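You operate a simulated robot arm through the tools that you are given. There is no shell and no other tool. Be economical: measure what you need, move in short steps, check, and stop when the job is done.

The job below is to be done with a simulated robot arm. You get a single attempt, and the scene is never put back.

JOB
Swap the fixture's grey bracket for the silver one and clamp it down.
Fine: use the toggle clamp with the teal lever; the old bracket goes on the cart, the new one stands at the fence. Set down upright: what you pick out.

The check looks at the end state, three seconds after you hand in, the way a careful person would. Anything else that was tipped, shoved, dropped, spilled or broken makes it a failure.

ROBOT AND FRAMES
A 6-joint arm with a two-finger parallel gripper on a trunk, on a base that drives. Base frame: it is fixed to the floor where the robot stands at the start and does not move with it; the origin is under the middle of the robot, x ahead of it, y to its left, z up. Units: mm, rad, N and s.
With the tool pointing down near the work surface it reaches from about 120 to 640 mm from the robot's upright axis, wherever it stands. Its first joint turns from -2.897 to 2.897 rad. Places, roughly: brown screw clamp knob [700, 100, 1100]; clamping fixture toggle clamp [600, 100, 1100]; top of the fitting cart [-800, -1100, 900]. Payload 1.57 kg.
Tool frame: the origin (TCP) lies between the finger pads and is the grasp point; the fingertips stand 30 mm ahead of it; z points along the fingers, y is the line along which they close. Largest opening 110 mm; finger width 24, thickness 12; the body of the gripper, 48 by 112 mm, starts 78 mm behind the TCP.
Orientation is that of the tool frame in the base frame, as a unit quaternion [w, x, y, z]. With the fingers straight down and closing along the base's y, the tool's x points along the base's -x, its y along +y and its z along -z.

CONTROLS
- The arm moves only by the tool arm_command. Its argument "rows" is a list of rows, each an object (a shift or turn left out is 0, a gripper value left out holds the last) with "delta_pos": the shift along the tool's x, y, z in cm, a list of three; "angular": the turn, a rotation vector about the tool's x, y, z in rad, a list of three; "grip": the finger opening in cm, from 0 to 11. In form: [{"delta_pos": [x, y, z], "angular": [ax, ay, az], "grip": grip}, ...]. A call has 1 to 10 rows; each row is the pose to reach, as a shift and turn from the pose commanded when the call began, along the tool's axes at that moment. A row lasts 0.2 s, in which the tool goes at most 50 mm and 0.15 rad; a call with a longer step from one row to the next is refused whole, and so is a gripper value outside its range. Where a pose cannot be reached the arm comes as near as it can. A force on the tool above 90 N (or 10 N above the force at the start of the call, whichever is more), or a blocked arm, ends the call early, and 0.2 s more pass. The fingers move at their own pace (about 108 mm/s each) and stop on an object; they squeeze with about 20 N. The grip force told is the motor's: it shows also when the fingers shut on nothing. Time passes only in rows, and 0.2 s behind the last, so rows that repeat a pose let the fingers close. It gives the time, the measured TCP pose, the force on the tool (base axes), the opening and the grip force at its end, in the units of the frame above (readings bear some noise), with the torque about the TCP (base axes, N m) and any sound that the robot's microphone picked up.
- Cameras (640 x 400 px; columns grow to the right, rows downward): "scene" is now at [57.8, 141.1, 1805.6]; the picture's right is [0.00, -1.00, 0.00], its down [-0.76, -0.00, -0.65] and it looks along [0.65, 0.00, -0.76] (base axes); focal length 271 px, centre (320, 200). "wrist" rides on the gripper at [70, 16, -141] in the tool frame; the picture's right is [-0.23, 0.97, 0.00], its down [-0.86, -0.20, -0.48] and it looks along [-0.47, -0.11, 0.88] (tool axes); focal length 222 px, centre (320, 200). There is no depth. A picture from a camera that has moved, and an enlarged one, comes with that camera's place and axes in the base frame and with its lens.
- camera(camera): a new picture of that camera. The clock stands still meanwhile.
- lift_body(by): slides the trunk up (or, below 0, down) by that many mm; the arm and the scene camera ride with it, the base frame stays. It gives what a move gives, with no picture.
- steer(legs): drives the robot by 1 to 6 legs, each [ahead, left, turn to the left] in mm, mm and rad, along the robot's own axes; the way and the turn of a leg run together, so that a leg with both is an arc; at most 1500 mm and 3.142 rad a leg. The arm and the cameras ride along, it lands a little off, and it stops where it bumps. It gives what a move gives.
- pan_tilt(pan, tilt): turns the head with the scene camera to pan (to the left, within 2.094 rad either way) and tilt (down, from -0.506 to 1.204), counted from straight ahead of the robot. It gives what a move gives.
- enlarge(camera, box): a new picture of the part [left, top, right, bottom] of that camera's present view, enlarged. The clock stands still meanwhile.
- finish_job(): hands the job in; it is judged then, once.

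Go step by step. Nothing tells you exact positions but the pictures and the camera data: compare them with the known pose of the tool, close in by small moves and look again before you grip or let go. The budget is 120 turns and 98 pictures, counting those below and the enlarged ones. Unless the task says otherwise, let go and move clear before handing in, and close with one line.

The tools are called after "Request:" as a command line: name --argument value ..., lists and objects as JSON in quotes. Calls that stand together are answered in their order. arm_command: Moves the arm, as the interface text tells. Its arguments: {"type":"object","properties":{"rows":{"type":"array"}},"required":["rows"]} The other tools are called the same way: lift_body (by) slides the trunk up or down; steer (legs) drives the base; pan_tilt (pan, tilt) turns the head that bears the scene camera; camera (camera) takes a picture; enlarge (camera, box) takes an enlarged picture of a part of a camera's view; finish_job () hands the job in.

At the start:

```text
t: 0.0
eef_pos: [468.7, -26.7, 1366.7]
tcp_rot: [0.001, 0.0, 1.0, 0.0]
wrist_force: [-0.7, -0.4, 0.7]
wrist_torque: [0.03, -0.02, 0.0]
width: 109.8
gripper_force: 0.0
trunk travel left (down, up): [-400.0, 190.0]
robot x, y, heading: [2.8, -2.1, 0.002]
head pan, tilt: [0.002, 0.86]
```

scene: 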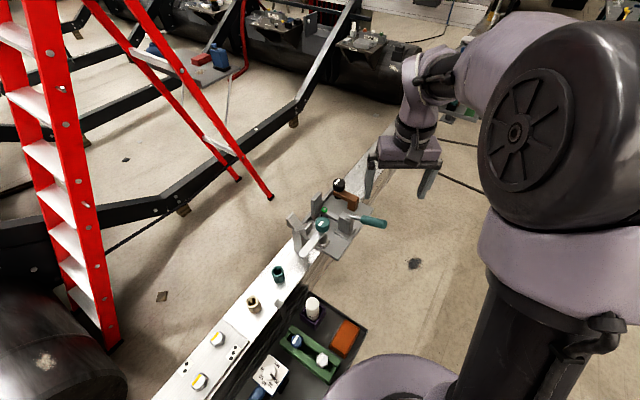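
wrist: 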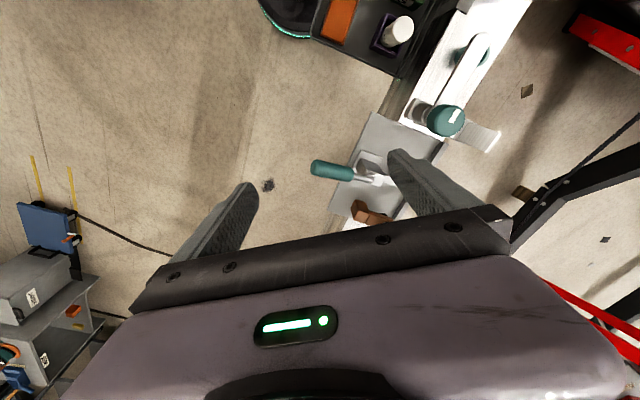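

I see the fixture with a teal lever ahead on a narrow bench, with a cart below it in view. I'll zoom in on the fixture and the neighbouring area first.

Request:
enlarge --camera "scene" --box '[260, 160, 420, 260]'

Request:
enlarge --camera "scene" --box '[160, 240, 400, 390]'

Request:
enlarge --camera "wrist" --box '[290, 0, 530, 240]'

```text
4.00 times, centred on (340, 210) of scene
camera zoom: at [57.8, 141.1, 1805.6], right [0.0, -1.0, 0.0], down [-0.76, 0.0, -0.65], along [0.65, 0.0, -0.76], focal length 1085 px, centre (240, 160)
```

zoom: 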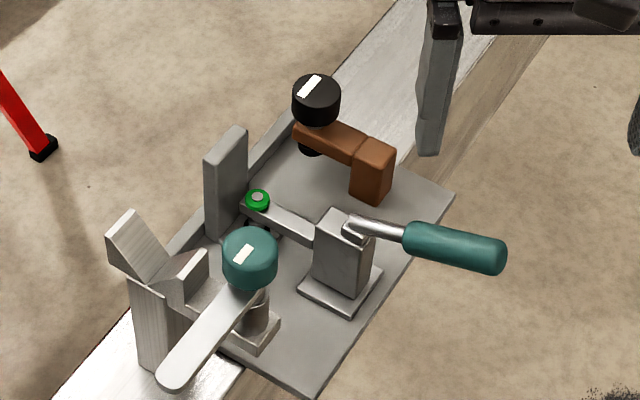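

```text
2.67 times, centred on (280, 315) of scene
camera zoom: at [57.8, 141.1, 1805.6], right [0.0, -1.0, 0.0], down [-0.76, 0.0, -0.65], along [0.65, 0.0, -0.76], focal length 723 px, centre (427, -107)
```

zoom: 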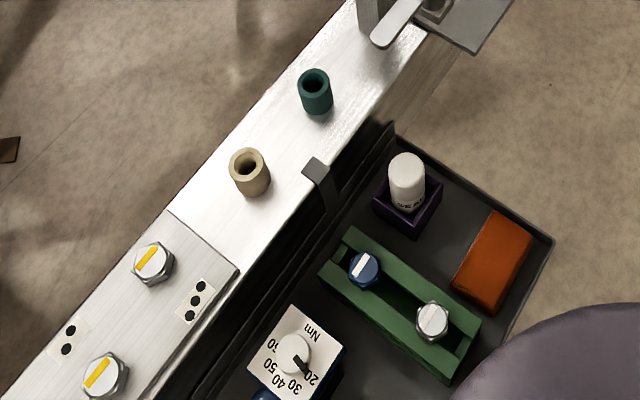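

```text
1.67 times, centred on (410, 120) of wrist
camera zoom: at [399.8, -10.2, 1508.4], right [0.23, 0.97, 0.0], down [0.86, -0.2, 0.48], along [0.47, -0.11, -0.88], focal length 370 px, centre (170, 333)
```

zoom: 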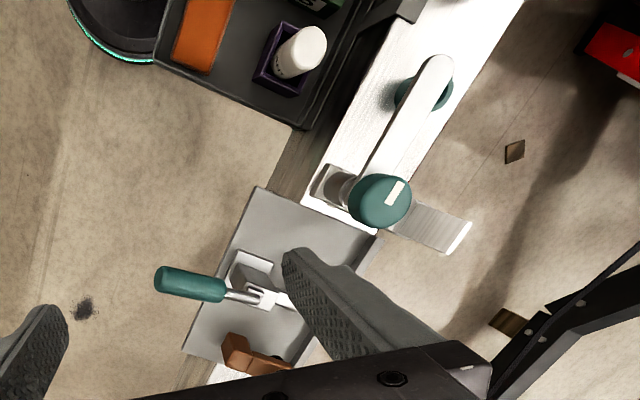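

The fixture plate bears a toggle clamp, a screw clamp and more. I need to see the cart behind the robot too, so I'll pan the head towards it.

Request:
pan_tilt --pan -2.094 --tilt 0.6

Request:
camera --camera "scene"

```text
t: 2.0
eef_pos: [469.6, -26.9, 1366.6]
tcp_rot: [0.0, 0.0, 1.0, 0.0]
wrist_force: [0.8, 0.1, -0.2]
wrist_torque: [0.02, 0.06, -0.01]
width: 110.0
gripper_force: 0.1
trunk travel left (down, up): [-400.0, 190.0]
robot x, y, heading: [0.6, -0.6, -0.003]
head pan, tilt: [-2.094, 0.6]
```

```text
92 pictures are left
camera scene: at [-64.0, 64.3, 1827.4], right [-0.87, 0.5, 0.0], down [0.28, 0.49, -0.83], along [-0.41, -0.71, -0.56], focal length 271 px, centre (320, 200)
```

scene: 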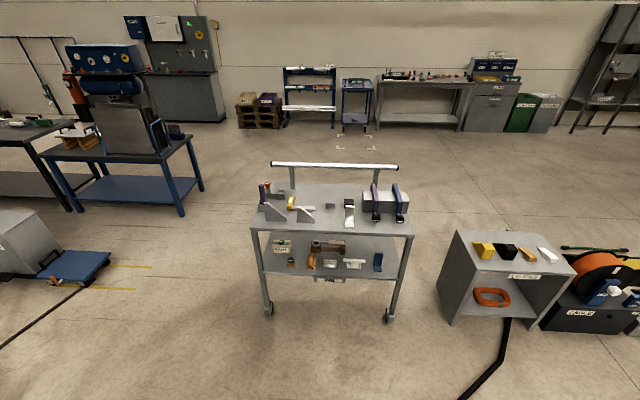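

Request:
enlarge --camera "scene" --box '[240, 150, 420, 290]'

```text
2.86 times, centred on (330, 220) of scene
camera zoom: at [-64.0, 64.3, 1827.4], right [-0.87, 0.5, 0.0], down [0.28, 0.49, -0.83], along [-0.41, -0.71, -0.56], focal length 775 px, centre (291, 143)
```

zoom: 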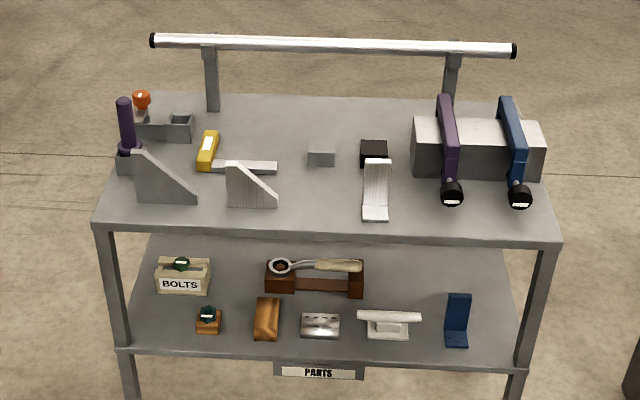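

The cart carries several brackets; I need a close look at the fixture to understand what the old bracket looks like. I'll turn the head back and tilt the wrist for an oblique view.

Request:
pan_tilt --pan 0.0 --tilt 0.9

Request:
arm_command --rows '[{"delta_pos": [3, 3, 0], "angular": [0, -0.15, 0]}, {"delta_pos": [6, 6, 0], "angular": [0, -0.3, 0]}, {"delta_pos": [9, 9, 0], "angular": [0, -0.45, 0]}, {"delta_pos": [10, 12, 0], "angular": [0, -0.6, 0]}, {"delta_pos": [10, 12, 0], "angular": [0, -0.7, 0]}]'

Request:
camera --camera "wrist"

Request:
camera --camera "scene"

```text
t: 4.0
eef_pos: [468.8, -27.2, 1367.9]
tcp_rot: [0.001, 0.0, 1.0, 0.0]
wrist_force: [-0.1, 0.3, -0.5]
wrist_torque: [0.0, 0.03, 0.01]
width: 110.1
gripper_force: 0.3
trunk travel left (down, up): [-400.0, 190.0]
robot x, y, heading: [-1.6, -3.7, -0.0]
head pan, tilt: [0.0, 0.901]
```

```text
t: 5.2
eef_pos: [375.0, 94.7, 1370.3]
tcp_rot: [0.342, -0.001, 0.94, -0.001]
wrist_force: [-1.0, -0.5, -0.2]
wrist_torque: [-0.02, 0.0, 0.0]
width: 109.8
gripper_force: 0.1
out of reach, approached as far as the arm can: row 5
trunk travel left (down, up): [-400.0, 190.0]
robot x, y, heading: [0.1, 2.2, 0.003]
head pan, tilt: [0.0, 0.901]
```

```text
90 pictures are left
camera wrist: at [231.0, 111.8, 1434.8], right [0.17, 0.97, 0.14], down [0.35, -0.2, 0.92], along [0.92, -0.11, -0.37], focal length 222 px, centre (320, 200)
```

wrist: 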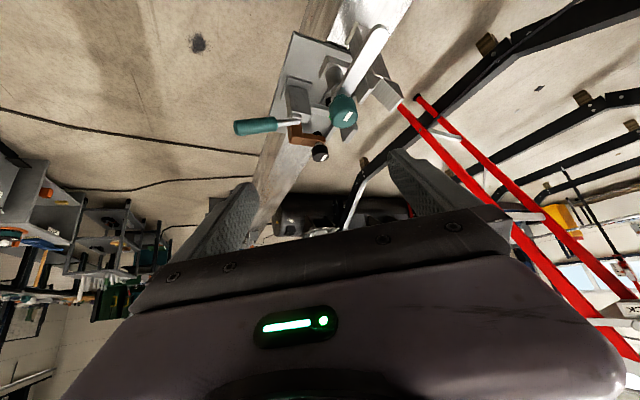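

```text
89 pictures are left
camera scene: at [40.6, 94.4, 1803.9], right [-0.61, -0.79, 0.0], down [-0.61, 0.47, -0.63], along [0.5, -0.38, -0.77], focal length 271 px, centre (320, 200)
```

scene: 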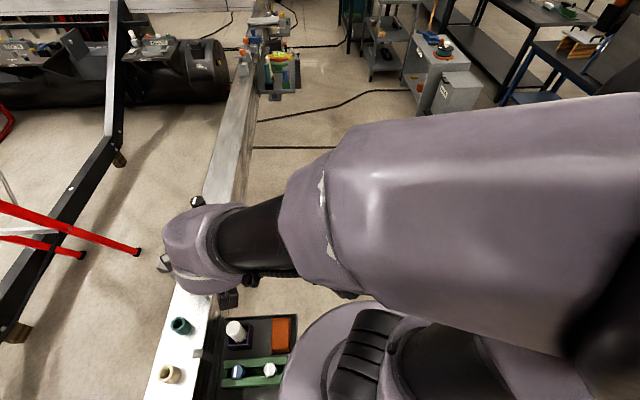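

The scene view is off from the commanded pan; I'll set it again and look.

Request:
pan_tilt --pan 0.0 --tilt 0.9

Request:
camera --camera "scene"

Request:
enlarge --camera "wrist" --box '[220, 10, 420, 170]'

```text
t: 5.8
eef_pos: [376.4, 94.2, 1371.3]
tcp_rot: [0.342, 0.0, 0.94, 0.0]
wrist_force: [0.0, 0.7, 0.1]
wrist_torque: [0.0, 0.04, 0.0]
width: 110.0
gripper_force: 0.0
trunk travel left (down, up): [-400.0, 190.0]
robot x, y, heading: [1.0, 2.4, 0.005]
head pan, tilt: [0.0, 0.901]
```

```text
88 pictures are left
camera scene: at [40.7, 94.7, 1803.6], right [-0.61, -0.79, 0.0], down [-0.62, 0.47, -0.63], along [0.5, -0.38, -0.78], focal length 271 px, centre (320, 200)
```

scene: 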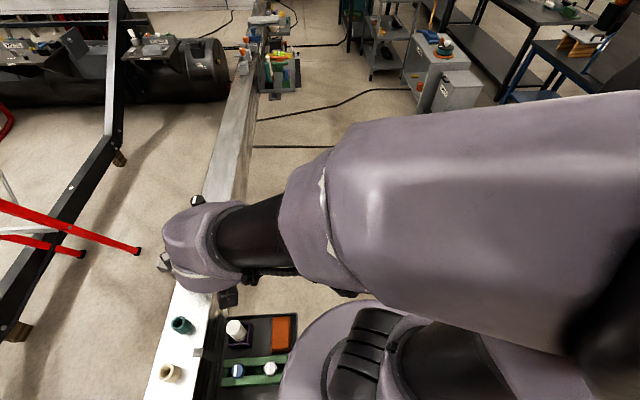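

```text
2.50 times, centred on (320, 90) of wrist
camera zoom: at [231.7, 112.0, 1435.5], right [0.17, 0.97, 0.15], down [0.35, -0.2, 0.92], along [0.92, -0.11, -0.37], focal length 555 px, centre (320, 475)
```

zoom: 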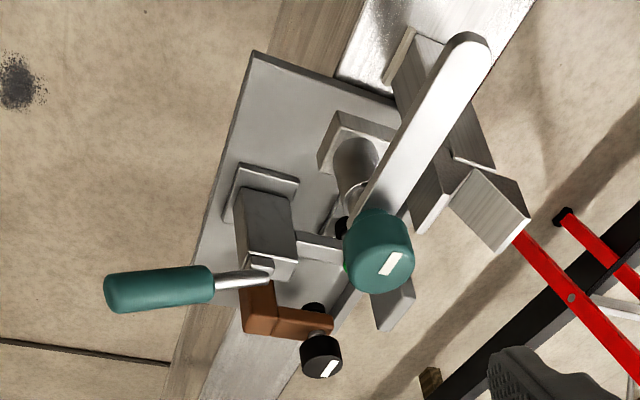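

The oblique view helps: a silver swing bar with a teal knob sits near the toggle clamp, and a brushed V part is at the far side. I'll swing the arm to the right to clear the head's view.

Request:
arm_command --rows '[{"delta_pos": [0, -5, 0], "angular": [0, 0.14, 0]}, {"delta_pos": [0, -10, 0], "angular": [0, 0.28, 0]}, {"delta_pos": [0, -15, 0], "angular": [0, 0.42, 0]}, {"delta_pos": [0, -20, 0], "angular": [0, 0.56, 0]}, {"delta_pos": [0, -25, 0], "angular": [0, 0.7, 0]}, {"delta_pos": [0, -29, 0], "angular": [0, 0.7, 0]}, {"delta_pos": [0, -34, 0], "angular": [0, 0.7, 0]}]'

Request:
pan_tilt --pan 0.0 --tilt 0.9

Request:
camera --camera "scene"

```text
t: 7.4
eef_pos: [379.7, -243.0, 1372.1]
tcp_rot: [-0.001, -0.001, 1.0, 0.001]
wrist_force: [0.8, -1.3, 0.4]
wrist_torque: [0.06, 0.03, -0.01]
width: 109.6
gripper_force: 0.1
trunk travel left (down, up): [-400.0, 190.0]
robot x, y, heading: [-1.6, -0.6, -0.003]
head pan, tilt: [0.0, 0.901]
```

```text
t: 8.0
eef_pos: [378.7, -241.6, 1373.1]
tcp_rot: [0.0, 0.001, 1.0, 0.0]
wrist_force: [-0.3, -0.1, 1.1]
wrist_torque: [-0.03, -0.01, 0.02]
width: 110.0
gripper_force: 0.0
trunk travel left (down, up): [-400.0, 190.0]
robot x, y, heading: [1.0, -2.6, -0.001]
head pan, tilt: [0.0, 0.901]
```

```text
86 pictures are left
camera scene: at [55.5, 141.4, 1802.5], right [0.0, -1.0, 0.0], down [-0.78, 0.0, -0.62], along [0.62, 0.0, -0.78], focal length 271 px, centre (320, 200)
```

scene: 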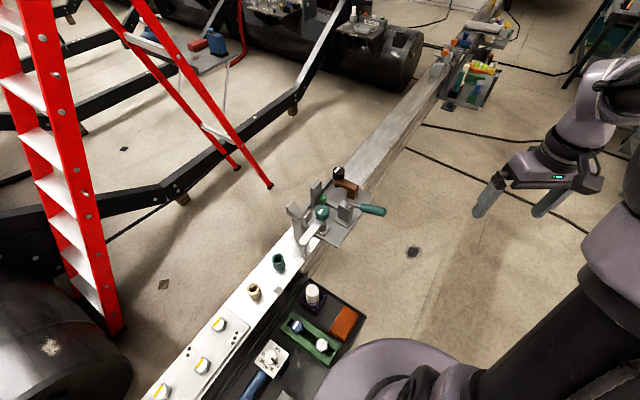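

The head view is clear now. I'll lower the trunk for an oblique look at the fixture.

Request:
lift_body --by -300

Request:
pan_tilt --pan 0.0 --tilt 0.6

Request:
camera --camera "scene"

Request:
enlarge --camera "scene" --box '[260, 140, 420, 240]'

```text
t: 11.2
eef_pos: [376.1, -245.4, 1261.0]
tcp_rot: [0.002, 0.0, 1.0, 0.003]
wrist_force: [0.8, -0.6, 0.2]
wrist_torque: [0.01, 0.01, 0.01]
width: 110.2
gripper_force: 0.1
trunk travel left (down, up): [-286.0, 304.0]
robot x, y, heading: [1.8, 6.8, -0.001]
head pan, tilt: [0.0, 0.901]
stopped: the arm was blocked; the commanded pose is now the measured one
```

```text
t: 12.0
eef_pos: [376.7, -246.5, 1260.9]
tcp_rot: [0.002, 0.001, 1.0, 0.003]
wrist_force: [0.0, 0.1, -0.1]
wrist_torque: [0.03, 0.0, 0.03]
width: 109.9
gripper_force: 0.1
trunk travel left (down, up): [-286.0, 304.0]
robot x, y, heading: [1.9, 4.5, -0.002]
head pan, tilt: [0.0, 0.6]
```

```text
85 pictures are left
camera scene: at [64.2, 134.4, 1716.2], right [0.0, -1.0, -0.01], down [-0.56, 0.01, -0.83], along [0.83, 0.0, -0.56], focal length 271 px, centre (320, 200)
```

scene: 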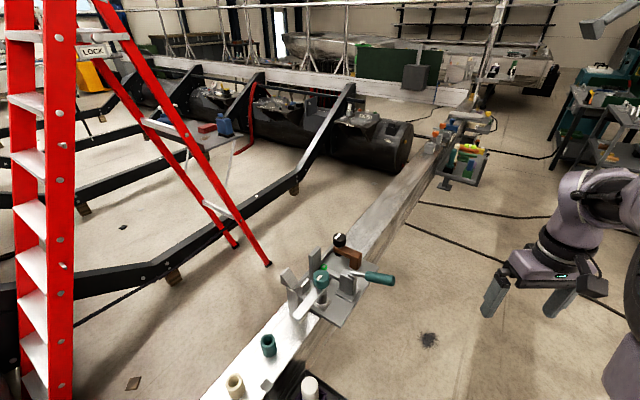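

```text
4.00 times, centred on (340, 190) of scene
camera zoom: at [64.2, 134.4, 1716.2], right [0.0, -1.0, -0.01], down [-0.56, 0.01, -0.83], along [0.83, 0.0, -0.56], focal length 1085 px, centre (240, 240)
```

zoom: 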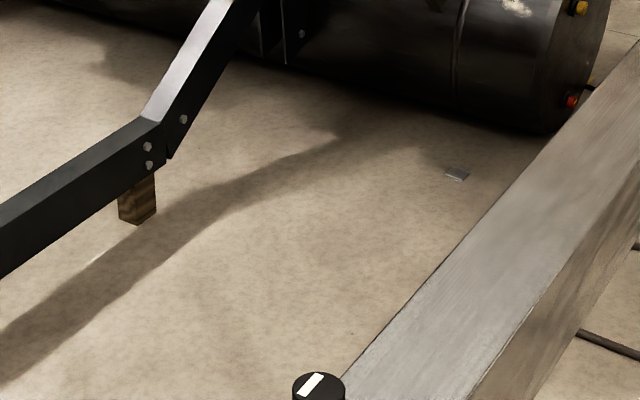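

The trunk was blocked on something at 114 mm down; I'll raise it back a bit and look at what is below, then at the fixture.

Request:
lift_body --by 40

Request:
enlarge --camera "scene" --box '[250, 215, 410, 335]'

Request:
pan_tilt --pan 0.2 --tilt 1.2

Request:
camera --camera "scene"

```text
t: 12.8
eef_pos: [383.4, -236.4, 1297.5]
tcp_rot: [-0.001, 0.0, 1.0, 0.0]
wrist_force: [0.1, 0.1, -0.1]
wrist_torque: [-0.01, 0.02, 0.02]
width: 109.9
gripper_force: 0.1
trunk travel left (down, up): [-326.0, 264.0]
robot x, y, heading: [4.8, 6.4, 0.001]
head pan, tilt: [0.0, 0.6]
```

```text
3.33 times, centred on (330, 275) of scene
camera zoom: at [73.2, 147.6, 1752.8], right [0.0, -1.0, 0.0], down [-0.57, 0.0, -0.82], along [0.82, 0.0, -0.57], focal length 904 px, centre (287, -50)
```

zoom: 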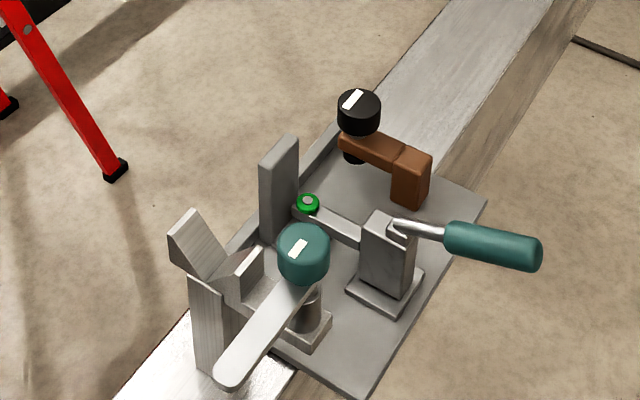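

```text
t: 13.8
eef_pos: [382.0, -236.9, 1298.2]
tcp_rot: [0.0, 0.001, 1.0, 0.0]
wrist_force: [0.3, -0.3, -1.2]
wrist_torque: [0.0, 0.03, -0.04]
width: 110.0
gripper_force: 0.0
trunk travel left (down, up): [-326.0, 264.0]
robot x, y, heading: [5.6, 5.4, 0.002]
head pan, tilt: [0.201, 1.201]
```

```text
82 pictures are left
camera scene: at [38.7, 157.5, 1708.8], right [0.2, -0.98, 0.0], down [-0.91, -0.19, -0.36], along [0.36, 0.07, -0.93], focal length 271 px, centre (320, 200)
```

scene: 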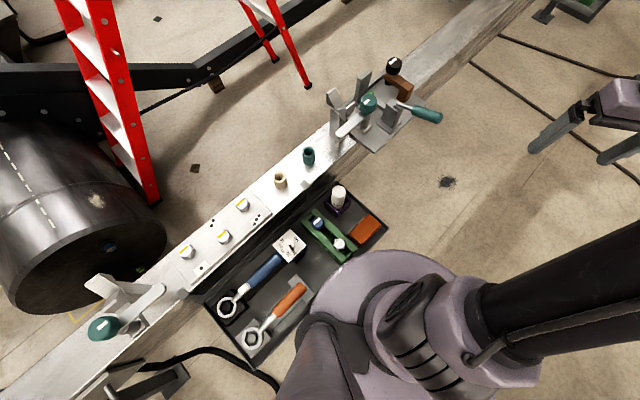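

The lever is at about (528,-55,1142) at its tip and runs perpendicular to the beam. I'll restore the trunk height and drive along the beam to face the fixture squarely.

Request:
lift_body --by 74

Request:
steer --legs '[[340, -250, 0], [0, 0, 0.94]]'

Request:
pan_tilt --pan 0.0 --tilt 0.9

Request:
camera --camera "scene"

Request:
camera --camera "wrist"

```text
t: 14.9
eef_pos: [382.1, -236.8, 1372.5]
tcp_rot: [0.0, -0.001, 1.0, 0.001]
wrist_force: [0.8, -0.7, -0.1]
wrist_torque: [0.01, 0.0, 0.02]
width: 110.0
gripper_force: 0.0
trunk travel left (down, up): [-400.0, 190.0]
robot x, y, heading: [0.9, 3.6, -0.002]
head pan, tilt: [0.201, 1.201]
```

```text
t: 20.0
eef_pos: [742.0, -65.0, 1372.3]
tcp_rot: [0.0, -0.47, 0.883, 0.0]
wrist_force: [0.6, 0.0, -0.5]
wrist_torque: [0.01, -0.01, 0.03]
width: 109.9
gripper_force: 0.1
trunk travel left (down, up): [-400.0, 190.0]
robot x, y, heading: [329.3, -245.1, 0.98]
head pan, tilt: [0.201, 1.201]
```

```text
t: 20.8
eef_pos: [743.1, -65.8, 1372.5]
tcp_rot: [0.0, -0.47, 0.883, 0.0]
wrist_force: [0.2, -0.1, -0.6]
wrist_torque: [-0.01, 0.02, -0.02]
width: 110.1
gripper_force: 0.0
trunk travel left (down, up): [-400.0, 190.0]
robot x, y, heading: [330.9, -246.4, 0.975]
head pan, tilt: [0.0, 0.901]
```

```text
81 pictures are left
camera scene: at [245.2, -119.7, 1802.5], right [0.83, -0.56, 0.0], down [-0.44, -0.65, -0.62], along [0.35, 0.52, -0.78], focal length 271 px, centre (320, 200)
```

scene: 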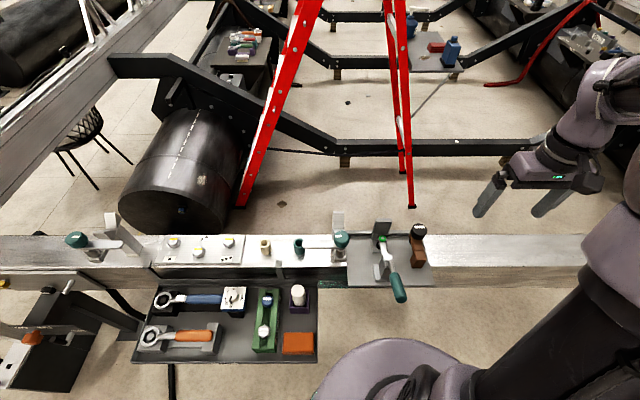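

```text
80 pictures are left
camera wrist: at [690.4, -114.1, 1514.4], right [-0.68, 0.73, 0.0], down [0.64, 0.6, 0.48], along [0.35, 0.33, -0.88], focal length 222 px, centre (320, 200)
```

wrist: 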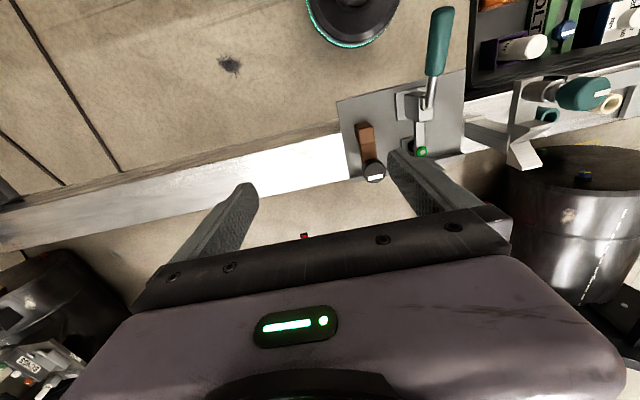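

Now I'm squarely in front of the fixture. Zooming in.

Request:
enlarge --camera "scene" --box '[320, 200, 448, 310]'

Request:
enlarge --camera "wrist" --box '[320, 0, 500, 200]'

```text
3.64 times, centred on (384, 255) of scene
camera zoom: at [245.2, -119.7, 1802.5], right [0.83, -0.56, 0.0], down [-0.44, -0.65, -0.62], along [0.35, 0.52, -0.78], focal length 986 px, centre (87, 0)
```

zoom: 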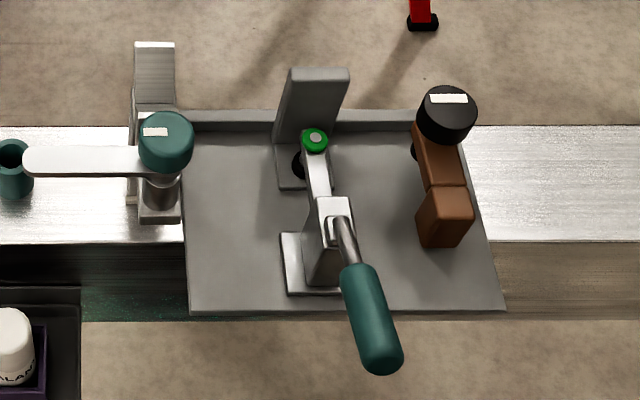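

```text
2.00 times, centred on (410, 100) of wrist
camera zoom: at [690.4, -114.1, 1514.4], right [-0.68, 0.73, 0.0], down [0.64, 0.6, 0.48], along [0.35, 0.33, -0.88], focal length 444 px, centre (140, 400)
```

zoom: 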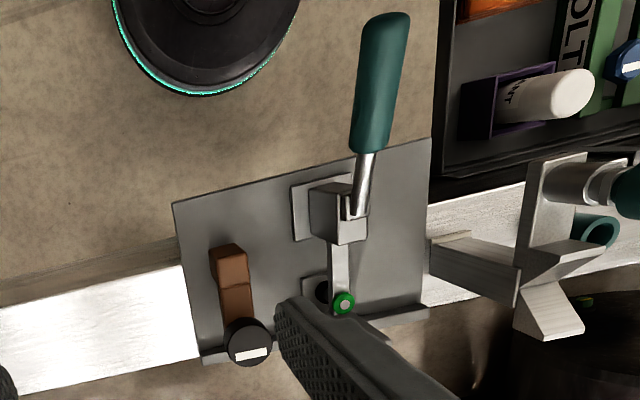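

Triangulating: handle runs from about (u291, z1124) to (u215, z1154) straight toward me, and the old bracket is the L with its upright at the fence under the green pad. I'll move above the handle with the fingers straddling it.

Request:
arm_command --rows '[{"delta_pos": [1.5, 3.7, 1.5], "grip": 8}, {"delta_pos": [3, 7.5, 3], "grip": 8}, {"delta_pos": [4.5, 11.2, 4.5], "grip": 8}, {"delta_pos": [6, 15, 6], "grip": 8}, {"delta_pos": [7.4, 18.65, 7.5]}, {"delta_pos": [7.4, 18.65, 11]}, {"delta_pos": [7.4, 18.65, 14.2]}]'

Request:
camera --camera "wrist"

Request:
camera --camera "scene"

```text
t: 22.4
eef_pos: [546.1, -21.3, 1228.1]
tcp_rot: [0.0, -0.469, 0.883, 0.0]
wrist_force: [-0.8, -0.5, -0.8]
wrist_torque: [0.0, 0.02, -0.03]
width: 80.0
gripper_force: 0.0
trunk travel left (down, up): [-400.0, 190.0]
robot x, y, heading: [327.8, -247.6, 0.978]
head pan, tilt: [0.0, 0.901]
```

```text
77 pictures are left
camera wrist: at [494.5, -70.9, 1370.3], right [-0.68, 0.73, 0.0], down [0.64, 0.6, 0.48], along [0.35, 0.33, -0.88], focal length 222 px, centre (320, 200)
```

wrist: 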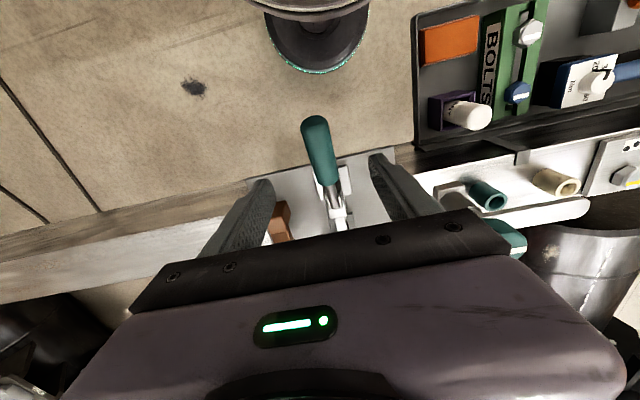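

```text
76 pictures are left
camera scene: at [245.2, -119.3, 1802.5], right [0.83, -0.56, 0.0], down [-0.44, -0.65, -0.62], along [0.35, 0.52, -0.78], focal length 271 px, centre (320, 200)
```

scene: 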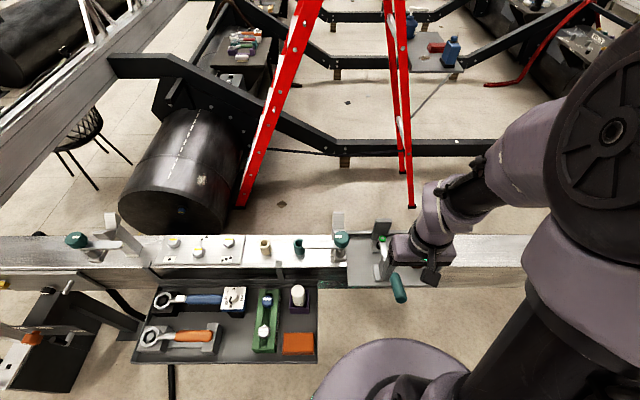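

The handle is centred between the fingers. Descending to straddle it and close.

Request:
arm_command --rows '[{"delta_pos": [0, 0, 4], "grip": 8}, {"delta_pos": [0, 0, 7]}, {"delta_pos": [0, 0, 9]}, {"delta_pos": [0, 0, 9]}]'

Request:
camera --camera "wrist"

Request:
enlarge --camera "scene" --box '[340, 200, 468, 310]'

```text
t: 23.4
eef_pos: [547.6, -21.9, 1142.1]
tcp_rot: [0.0, -0.469, 0.883, -0.001]
wrist_force: [0.2, -0.3, -0.3]
wrist_torque: [-0.02, 0.0, -0.02]
width: 79.7
gripper_force: 0.0
trunk travel left (down, up): [-400.0, 190.0]
robot x, y, heading: [331.0, -246.3, 0.976]
head pan, tilt: [0.0, 0.901]
```

```text
75 pictures are left
camera wrist: at [495.2, -71.4, 1283.1], right [-0.68, 0.73, 0.0], down [0.64, 0.6, 0.48], along [0.35, 0.33, -0.88], focal length 222 px, centre (320, 200)
```

wrist: 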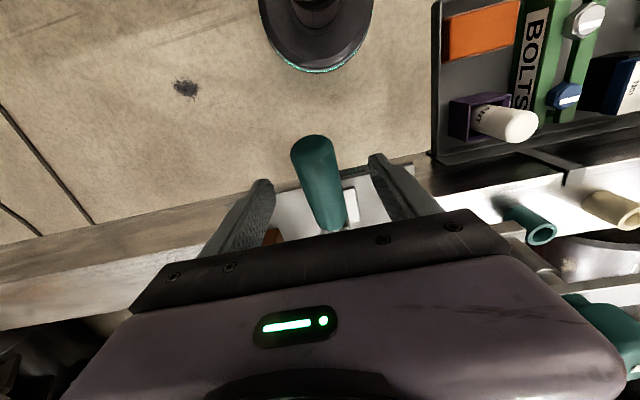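

```text
3.64 times, centred on (404, 255) of scene
camera zoom: at [244.6, -120.3, 1802.6], right [0.83, -0.56, 0.0], down [-0.44, -0.65, -0.62], along [0.35, 0.52, -0.78], focal length 986 px, centre (14, 0)
```

zoom: 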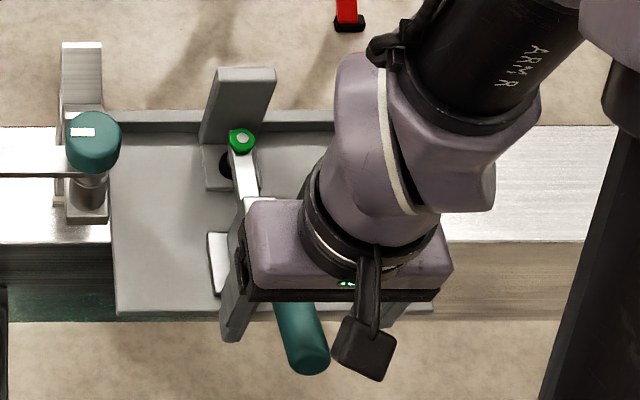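

Handle sits between the pads. Closing on it and starting to lift a little.

Request:
arm_command --rows '[{"grip": 0}, {"grip": 0}, {"grip": 0}]'

Request:
arm_command --rows '[{"delta_pos": [-0.3, 0, -1]}, {"delta_pos": [-0.8, 0, -2]}]'

```text
t: 24.2
eef_pos: [545.8, -20.8, 1141.9]
tcp_rot: [0.0, -0.471, 0.882, -0.001]
wrist_force: [-11.6, 11.8, -3.4]
wrist_torque: [0.29, 0.4, 1.05]
width: 27.0
gripper_force: 38.1
trunk travel left (down, up): [-400.0, 190.0]
robot x, y, heading: [326.3, -248.8, 0.981]
head pan, tilt: [0.0, 0.901]
```

```text
t: 24.8
eef_pos: [551.0, -15.9, 1159.5]
tcp_rot: [-0.001, -0.47, 0.883, 0.0]
wrist_force: [-13.3, 3.1, -13.8]
wrist_torque: [-0.63, 1.07, 0.96]
width: 27.2
gripper_force: 37.7
trunk travel left (down, up): [-400.0, 190.0]
robot x, y, heading: [331.2, -247.2, 0.976]
head pan, tilt: [0.0, 0.901]
```

The lever is yielding to the lift. Continuing along the arc.

Request:
arm_command --rows '[{"delta_pos": [-0.6, 0, -0.9]}, {"delta_pos": [-1.35, 0, -1.6]}, {"delta_pos": [-2.4, 0, -2.5]}, {"delta_pos": [-3.5, 0, -3.3]}]'

Request:
camera --camera "scene"

Request:
enlarge --camera "scene" --box '[340, 200, 468, 310]'

```text
t: 25.8
eef_pos: [569.2, 13.6, 1192.7]
tcp_rot: [0.001, -0.47, 0.883, -0.001]
wrist_force: [-15.5, -0.2, -7.1]
wrist_torque: [-0.46, 1.61, 0.64]
width: 26.9
gripper_force: 37.7
trunk travel left (down, up): [-400.0, 190.0]
robot x, y, heading: [330.0, -246.9, 0.979]
head pan, tilt: [0.0, 0.901]
```

```text
73 pictures are left
camera scene: at [242.5, -119.2, 1802.4], right [0.83, -0.56, 0.0], down [-0.44, -0.65, -0.62], along [0.35, 0.52, -0.78], focal length 271 px, centre (320, 200)
```

scene: 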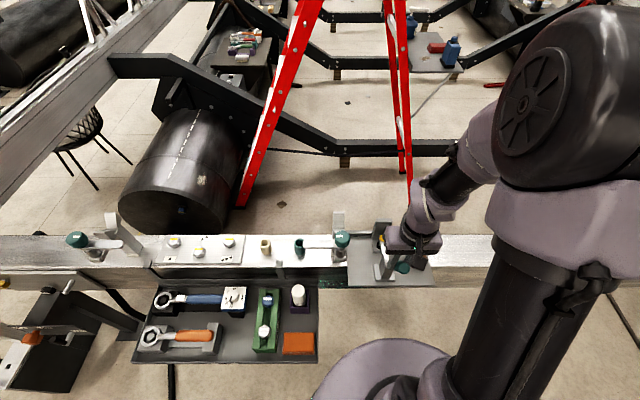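

```text
3.64 times, centred on (404, 255) of scene
camera zoom: at [242.5, -119.2, 1802.4], right [0.83, -0.56, 0.0], down [-0.44, -0.65, -0.62], along [0.35, 0.52, -0.78], focal length 986 px, centre (14, 0)
```

zoom: 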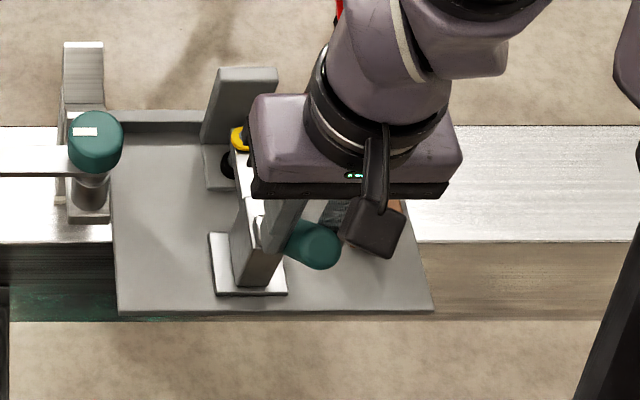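

The indicator turned from green to yellow and the lever is up about 60°. Continuing to near vertical.

Request:
arm_command --rows '[{"delta_pos": [-1.2, 0.2, -0.6]}, {"delta_pos": [-2.5, 0.3, -1.0]}, {"delta_pos": [-3.8, 0.3, -1.35]}, {"delta_pos": [-5.2, 0.3, -1.4]}]'

Request:
enlarge --camera "scene" --box '[340, 190, 468, 300]'

Request:
camera --camera "wrist"

```text
t: 26.8
eef_pos: [597.5, 58.8, 1207.2]
tcp_rot: [0.002, -0.471, 0.882, 0.0]
wrist_force: [0.2, 0.2, 0.5]
wrist_torque: [-0.01, 0.0, 0.01]
width: 0.0
gripper_force: 21.2
trunk travel left (down, up): [-400.0, 190.0]
robot x, y, heading: [329.1, -245.3, 0.976]
head pan, tilt: [0.0, 0.901]
```

```text
3.64 times, centred on (404, 245) of scene
camera zoom: at [245.8, -117.7, 1802.5], right [0.83, -0.56, 0.0], down [-0.44, -0.65, -0.62], along [0.35, 0.51, -0.78], focal length 986 px, centre (14, 36)
```

zoom: 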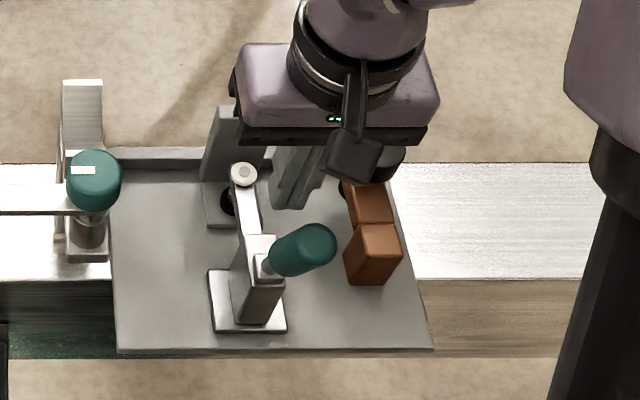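

```text
70 pictures are left
camera wrist: at [545.5, 11.7, 1348.9], right [-0.68, 0.73, 0.0], down [0.64, 0.6, 0.48], along [0.35, 0.33, -0.88], focal length 222 px, centre (320, 200)
```

wrist: 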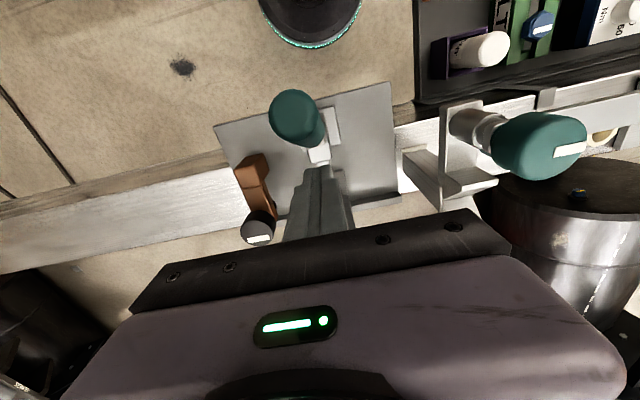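

The handle slipped out of the grip at about 65°; the indicator is now white. I'll lift clear and look closely at the clamp.

Request:
arm_command --rows '[{"delta_pos": [0, 0, -5], "grip": 0}, {"delta_pos": [0, -4, -8], "grip": 0}, {"delta_pos": [0, -9, -8], "grip": 0}, {"delta_pos": [0, -14, -8], "grip": 0}]'

Request:
enlarge --camera "scene" --box '[340, 200, 440, 290]'

Request:
enlarge --camera "wrist" --box '[300, 40, 500, 220]'

```text
t: 27.8
eef_pos: [716.0, -18.1, 1288.4]
tcp_rot: [0.0, -0.471, 0.882, 0.001]
wrist_force: [0.4, -0.1, 0.2]
wrist_torque: [0.01, 0.02, -0.01]
width: 0.2
gripper_force: 21.3
trunk travel left (down, up): [-400.0, 190.0]
robot x, y, heading: [326.1, -243.8, 0.982]
head pan, tilt: [0.0, 0.901]
```

```text
4.44 times, centred on (390, 245) of scene
camera zoom: at [246.8, -120.9, 1802.7], right [0.83, -0.56, 0.0], down [-0.44, -0.65, -0.62], along [0.35, 0.52, -0.78], focal length 1206 px, centre (9, 0)
```

zoom: 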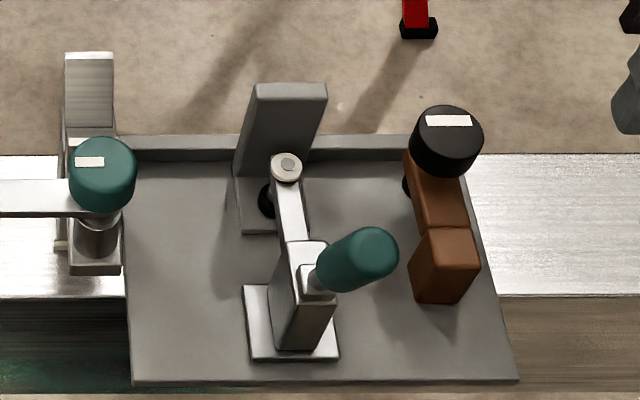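

```text
2.22 times, centred on (400, 130) of wrist
camera zoom: at [664.2, -66.9, 1429.7], right [-0.68, 0.73, 0.0], down [0.64, 0.6, 0.48], along [0.35, 0.33, -0.88], focal length 494 px, centre (142, 356)
```

zoom: 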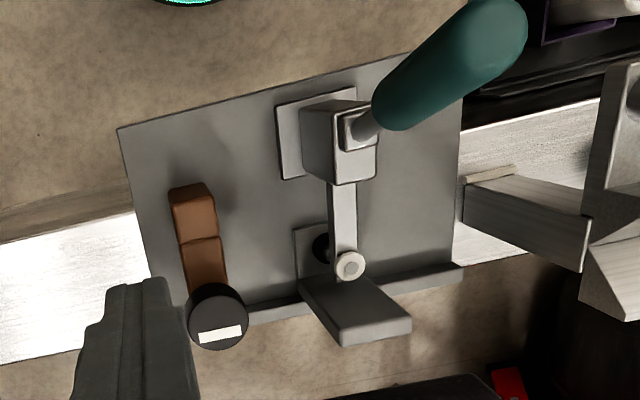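

The pad has only risen about 20 mm, so the lever needs to go further. I'll place the closed fingers on the near side of the handle and push it away over the top.

Request:
arm_command --rows '[{"delta_pos": [4.5, 0, -2], "grip": 0}, {"delta_pos": [9.3, 0, -2]}, {"delta_pos": [11.3, 4.5, -2]}, {"delta_pos": [11.3, 9, -2]}, {"delta_pos": [11.3, 13.8, -2]}, {"delta_pos": [11.3, 13.8, 2]}, {"delta_pos": [11.3, 13.8, 6.8]}, {"delta_pos": [11.3, 13.8, 7.3]}]'

Request:
camera --camera "wrist"

Request:
enlarge --camera "scene" --box '[340, 200, 440, 290]'

```text
t: 29.6
eef_pos: [533.3, -39.4, 1215.3]
tcp_rot: [0.001, -0.469, 0.883, 0.001]
wrist_force: [0.5, -0.1, 0.2]
wrist_torque: [-0.02, 0.02, -0.02]
width: 0.2
gripper_force: 21.3
trunk travel left (down, up): [-400.0, 190.0]
robot x, y, heading: [332.2, -247.3, 0.978]
head pan, tilt: [0.0, 0.901]
```

```text
67 pictures are left
camera wrist: at [481.2, -87.5, 1356.0], right [-0.68, 0.73, 0.0], down [0.64, 0.6, 0.48], along [0.35, 0.33, -0.88], focal length 222 px, centre (320, 200)
```

wrist: 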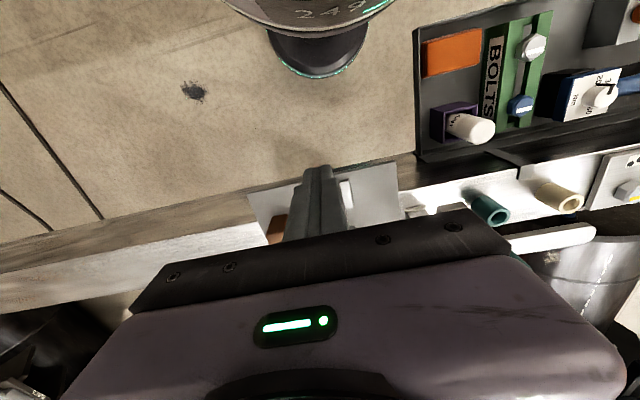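

```text
4.44 times, centred on (390, 245) of scene
camera zoom: at [244.9, -120.7, 1802.7], right [0.83, -0.56, 0.0], down [-0.44, -0.65, -0.62], along [0.35, 0.52, -0.78], focal length 1206 px, centre (9, 0)
```

zoom: 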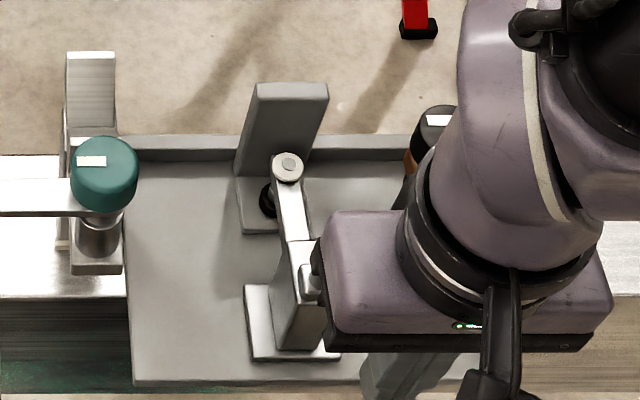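

Fingers are on the near side of the handle. Pushing gradually away.

Request:
arm_command --rows '[{"delta_pos": [-1.5, 0, 0]}, {"delta_pos": [-3, 0, 0]}, {"delta_pos": [-4.5, 0, 0]}, {"delta_pos": [-6, 0, 0]}]'

Request:
enlarge --camera "scene" --box '[340, 200, 440, 290]'

```text
t: 30.6
eef_pos: [569.5, 13.6, 1214.3]
tcp_rot: [0.0, -0.47, 0.883, 0.0]
wrist_force: [0.0, 0.8, 0.4]
wrist_torque: [-0.03, 0.02, 0.02]
width: 0.4
gripper_force: 21.2
trunk travel left (down, up): [-400.0, 190.0]
robot x, y, heading: [331.8, -242.8, 0.975]
head pan, tilt: [0.0, 0.901]
```

```text
4.44 times, centred on (390, 245) of scene
camera zoom: at [245.6, -119.1, 1802.5], right [0.83, -0.56, 0.0], down [-0.44, -0.65, -0.62], along [0.35, 0.52, -0.78], focal length 1206 px, centre (9, 0)
```

zoom: 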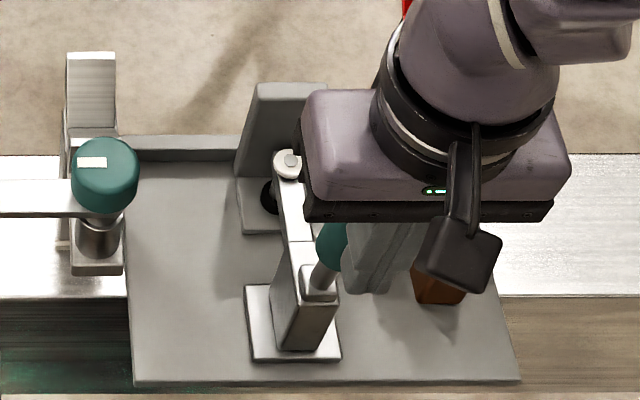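

It moves freely. Continuing.

Request:
arm_command --rows '[{"delta_pos": [-1.5, 0, 0]}, {"delta_pos": [-3, 0, 0]}, {"delta_pos": [-4.5, 0, 0]}, {"delta_pos": [-6, 0, 0]}]'

Request:
enlarge --camera "scene" --box '[340, 200, 440, 290]'

```text
t: 31.6
eef_pos: [591.6, 48.8, 1216.3]
tcp_rot: [-0.005, -0.468, 0.884, -0.002]
wrist_force: [-40.5, -61.1, 2.7]
wrist_torque: [-1.93, 1.04, 0.04]
width: 0.1
gripper_force: 21.2
trunk travel left (down, up): [-400.0, 190.0]
robot x, y, heading: [330.5, -245.7, 0.978]
head pan, tilt: [0.0, 0.901]
```

```text
4.44 times, centred on (390, 245) of scene
camera zoom: at [235.6, -133.9, 1803.0], right [0.83, -0.56, 0.0], down [-0.43, -0.65, -0.63], along [0.35, 0.52, -0.78], focal length 1206 px, centre (9, 0)
```

zoom: 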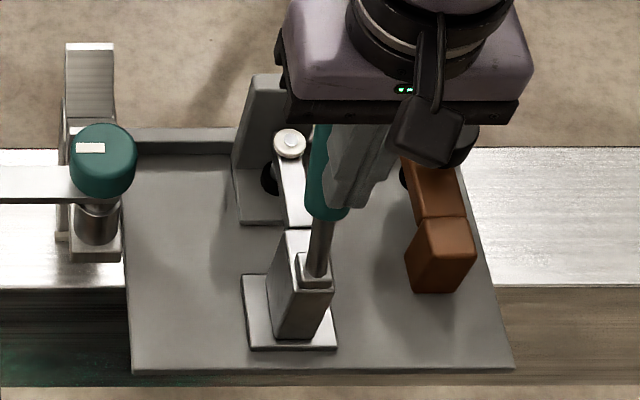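

The lever hit its stop (about 73 N). I'll back off, clear away and inspect the opening.

Request:
arm_command --rows '[{"delta_pos": [3, 0, 0]}, {"delta_pos": [6, 0, 0]}, {"delta_pos": [6, 0, -4.5]}, {"delta_pos": [6, 0, -9]}, {"delta_pos": [6, -4.5, -10]}, {"delta_pos": [6, -9, -10]}, {"delta_pos": [3, -13, -10]}]'

Request:
enlarge --camera "scene" --box '[340, 200, 440, 290]'

Request:
enlarge --camera "wrist" --box '[300, 40, 500, 220]'

```text
t: 33.2
eef_pos: [693.0, -35.5, 1316.3]
tcp_rot: [-0.001, -0.47, 0.883, 0.0]
wrist_force: [0.2, 0.8, -0.1]
wrist_torque: [-0.04, -0.01, -0.02]
width: 0.0
gripper_force: 21.5
trunk travel left (down, up): [-400.0, 190.0]
robot x, y, heading: [333.1, -246.5, 0.98]
head pan, tilt: [0.0, 0.901]
```

```text
4.44 times, centred on (390, 245) of scene
camera zoom: at [248.5, -118.5, 1802.6], right [0.83, -0.56, 0.0], down [-0.44, -0.65, -0.62], along [0.34, 0.51, -0.79], focal length 1206 px, centre (9, 0)
```

zoom: 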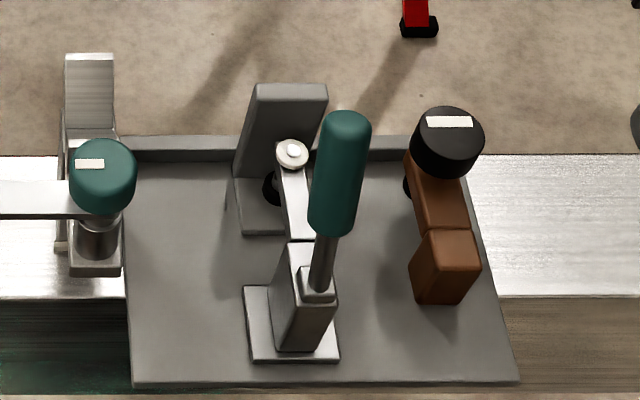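

```text
2.22 times, centred on (400, 130) of wrist
camera zoom: at [640.0, -83.5, 1458.3], right [-0.68, 0.73, 0.0], down [0.64, 0.6, 0.48], along [0.35, 0.33, -0.88], focal length 494 px, centre (142, 356)
```

zoom: 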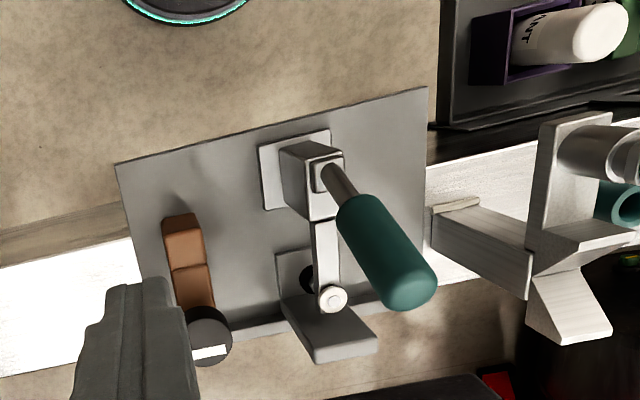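

The clamp is fully open: pad raised about 40 mm, but the foot is still beneath the spindle, so the bracket must be slid sideways (left) before lifting. I'll yaw the tool 90° to grip the upright across its thickness and get a side view.

Request:
arm_command --rows '[{"delta_pos": [0, 0, 0], "angular": [0, 0, 0.15], "grip": 4}, {"delta_pos": [-3, 0, 0], "angular": [0, 0, 0.3]}, {"delta_pos": [-6, 0, 0], "angular": [0, 0, 0.45]}, {"delta_pos": [-9, 2, 0], "angular": [0, 0, 0.6]}, {"delta_pos": [-12.2, 4, 0], "angular": [0, 0, 0.75]}, {"delta_pos": [-12.2, 7, 0], "angular": [0, 0, 0.9]}, {"delta_pos": [-12.2, 10, 0], "angular": [0, 0, 1.05]}, {"delta_pos": [-12.2, 13.6, 0], "angular": [0, 0, 1.2]}, {"delta_pos": [-12.2, 13.6, 0], "angular": [0, 0, 1.35]}, {"delta_pos": [-12.2, 13.6, 0], "angular": [0, 0, 1.5]}]'

Request:
arm_command --rows '[{"delta_pos": [0, 0, 0], "angular": [0, 0, 0.07]}]'

Request:
camera --camera "wrist"

```text
t: 35.4
eef_pos: [648.1, 142.6, 1315.7]
tcp_rot: [0.0, 0.259, 0.966, 0.0]
wrist_force: [0.8, 0.5, -0.2]
wrist_torque: [0.02, -0.02, 0.0]
width: 40.1
gripper_force: 0.1
trunk travel left (down, up): [-400.0, 190.0]
robot x, y, heading: [329.2, -244.6, 0.98]
head pan, tilt: [0.0, 0.901]
```

```text
t: 35.8
eef_pos: [650.0, 140.4, 1314.9]
tcp_rot: [0.0, 0.292, 0.957, 0.0]
wrist_force: [-0.4, 0.2, 0.7]
wrist_torque: [-0.02, 0.05, 0.04]
width: 39.7
gripper_force: 0.1
trunk travel left (down, up): [-400.0, 190.0]
robot x, y, heading: [330.9, -245.8, 0.977]
head pan, tilt: [0.0, 0.901]
```

```text
61 pictures are left
camera wrist: at [600.8, 194.5, 1456.4], right [0.73, 0.68, 0.0], down [0.6, -0.64, 0.48], along [0.33, -0.35, -0.88], focal length 222 px, centre (320, 200)
```

wrist: 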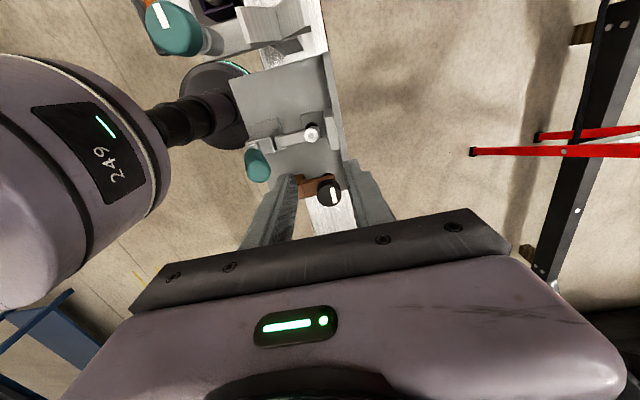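

Zooming on the pad/bracket gap from this side.

Request:
enlarge --camera "wrist" --box '[240, 70, 380, 210]'

```text
2.86 times, centred on (310, 140) of wrist
camera zoom: at [600.8, 194.5, 1456.4], right [0.73, 0.68, 0.0], down [0.6, -0.64, 0.48], along [0.33, -0.35, -0.88], focal length 635 px, centre (349, 371)
```

zoom: 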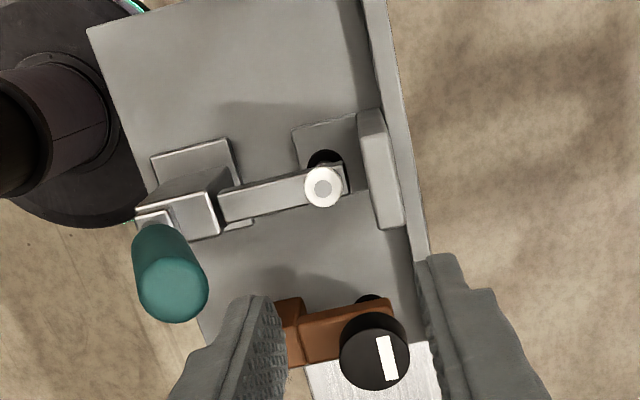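

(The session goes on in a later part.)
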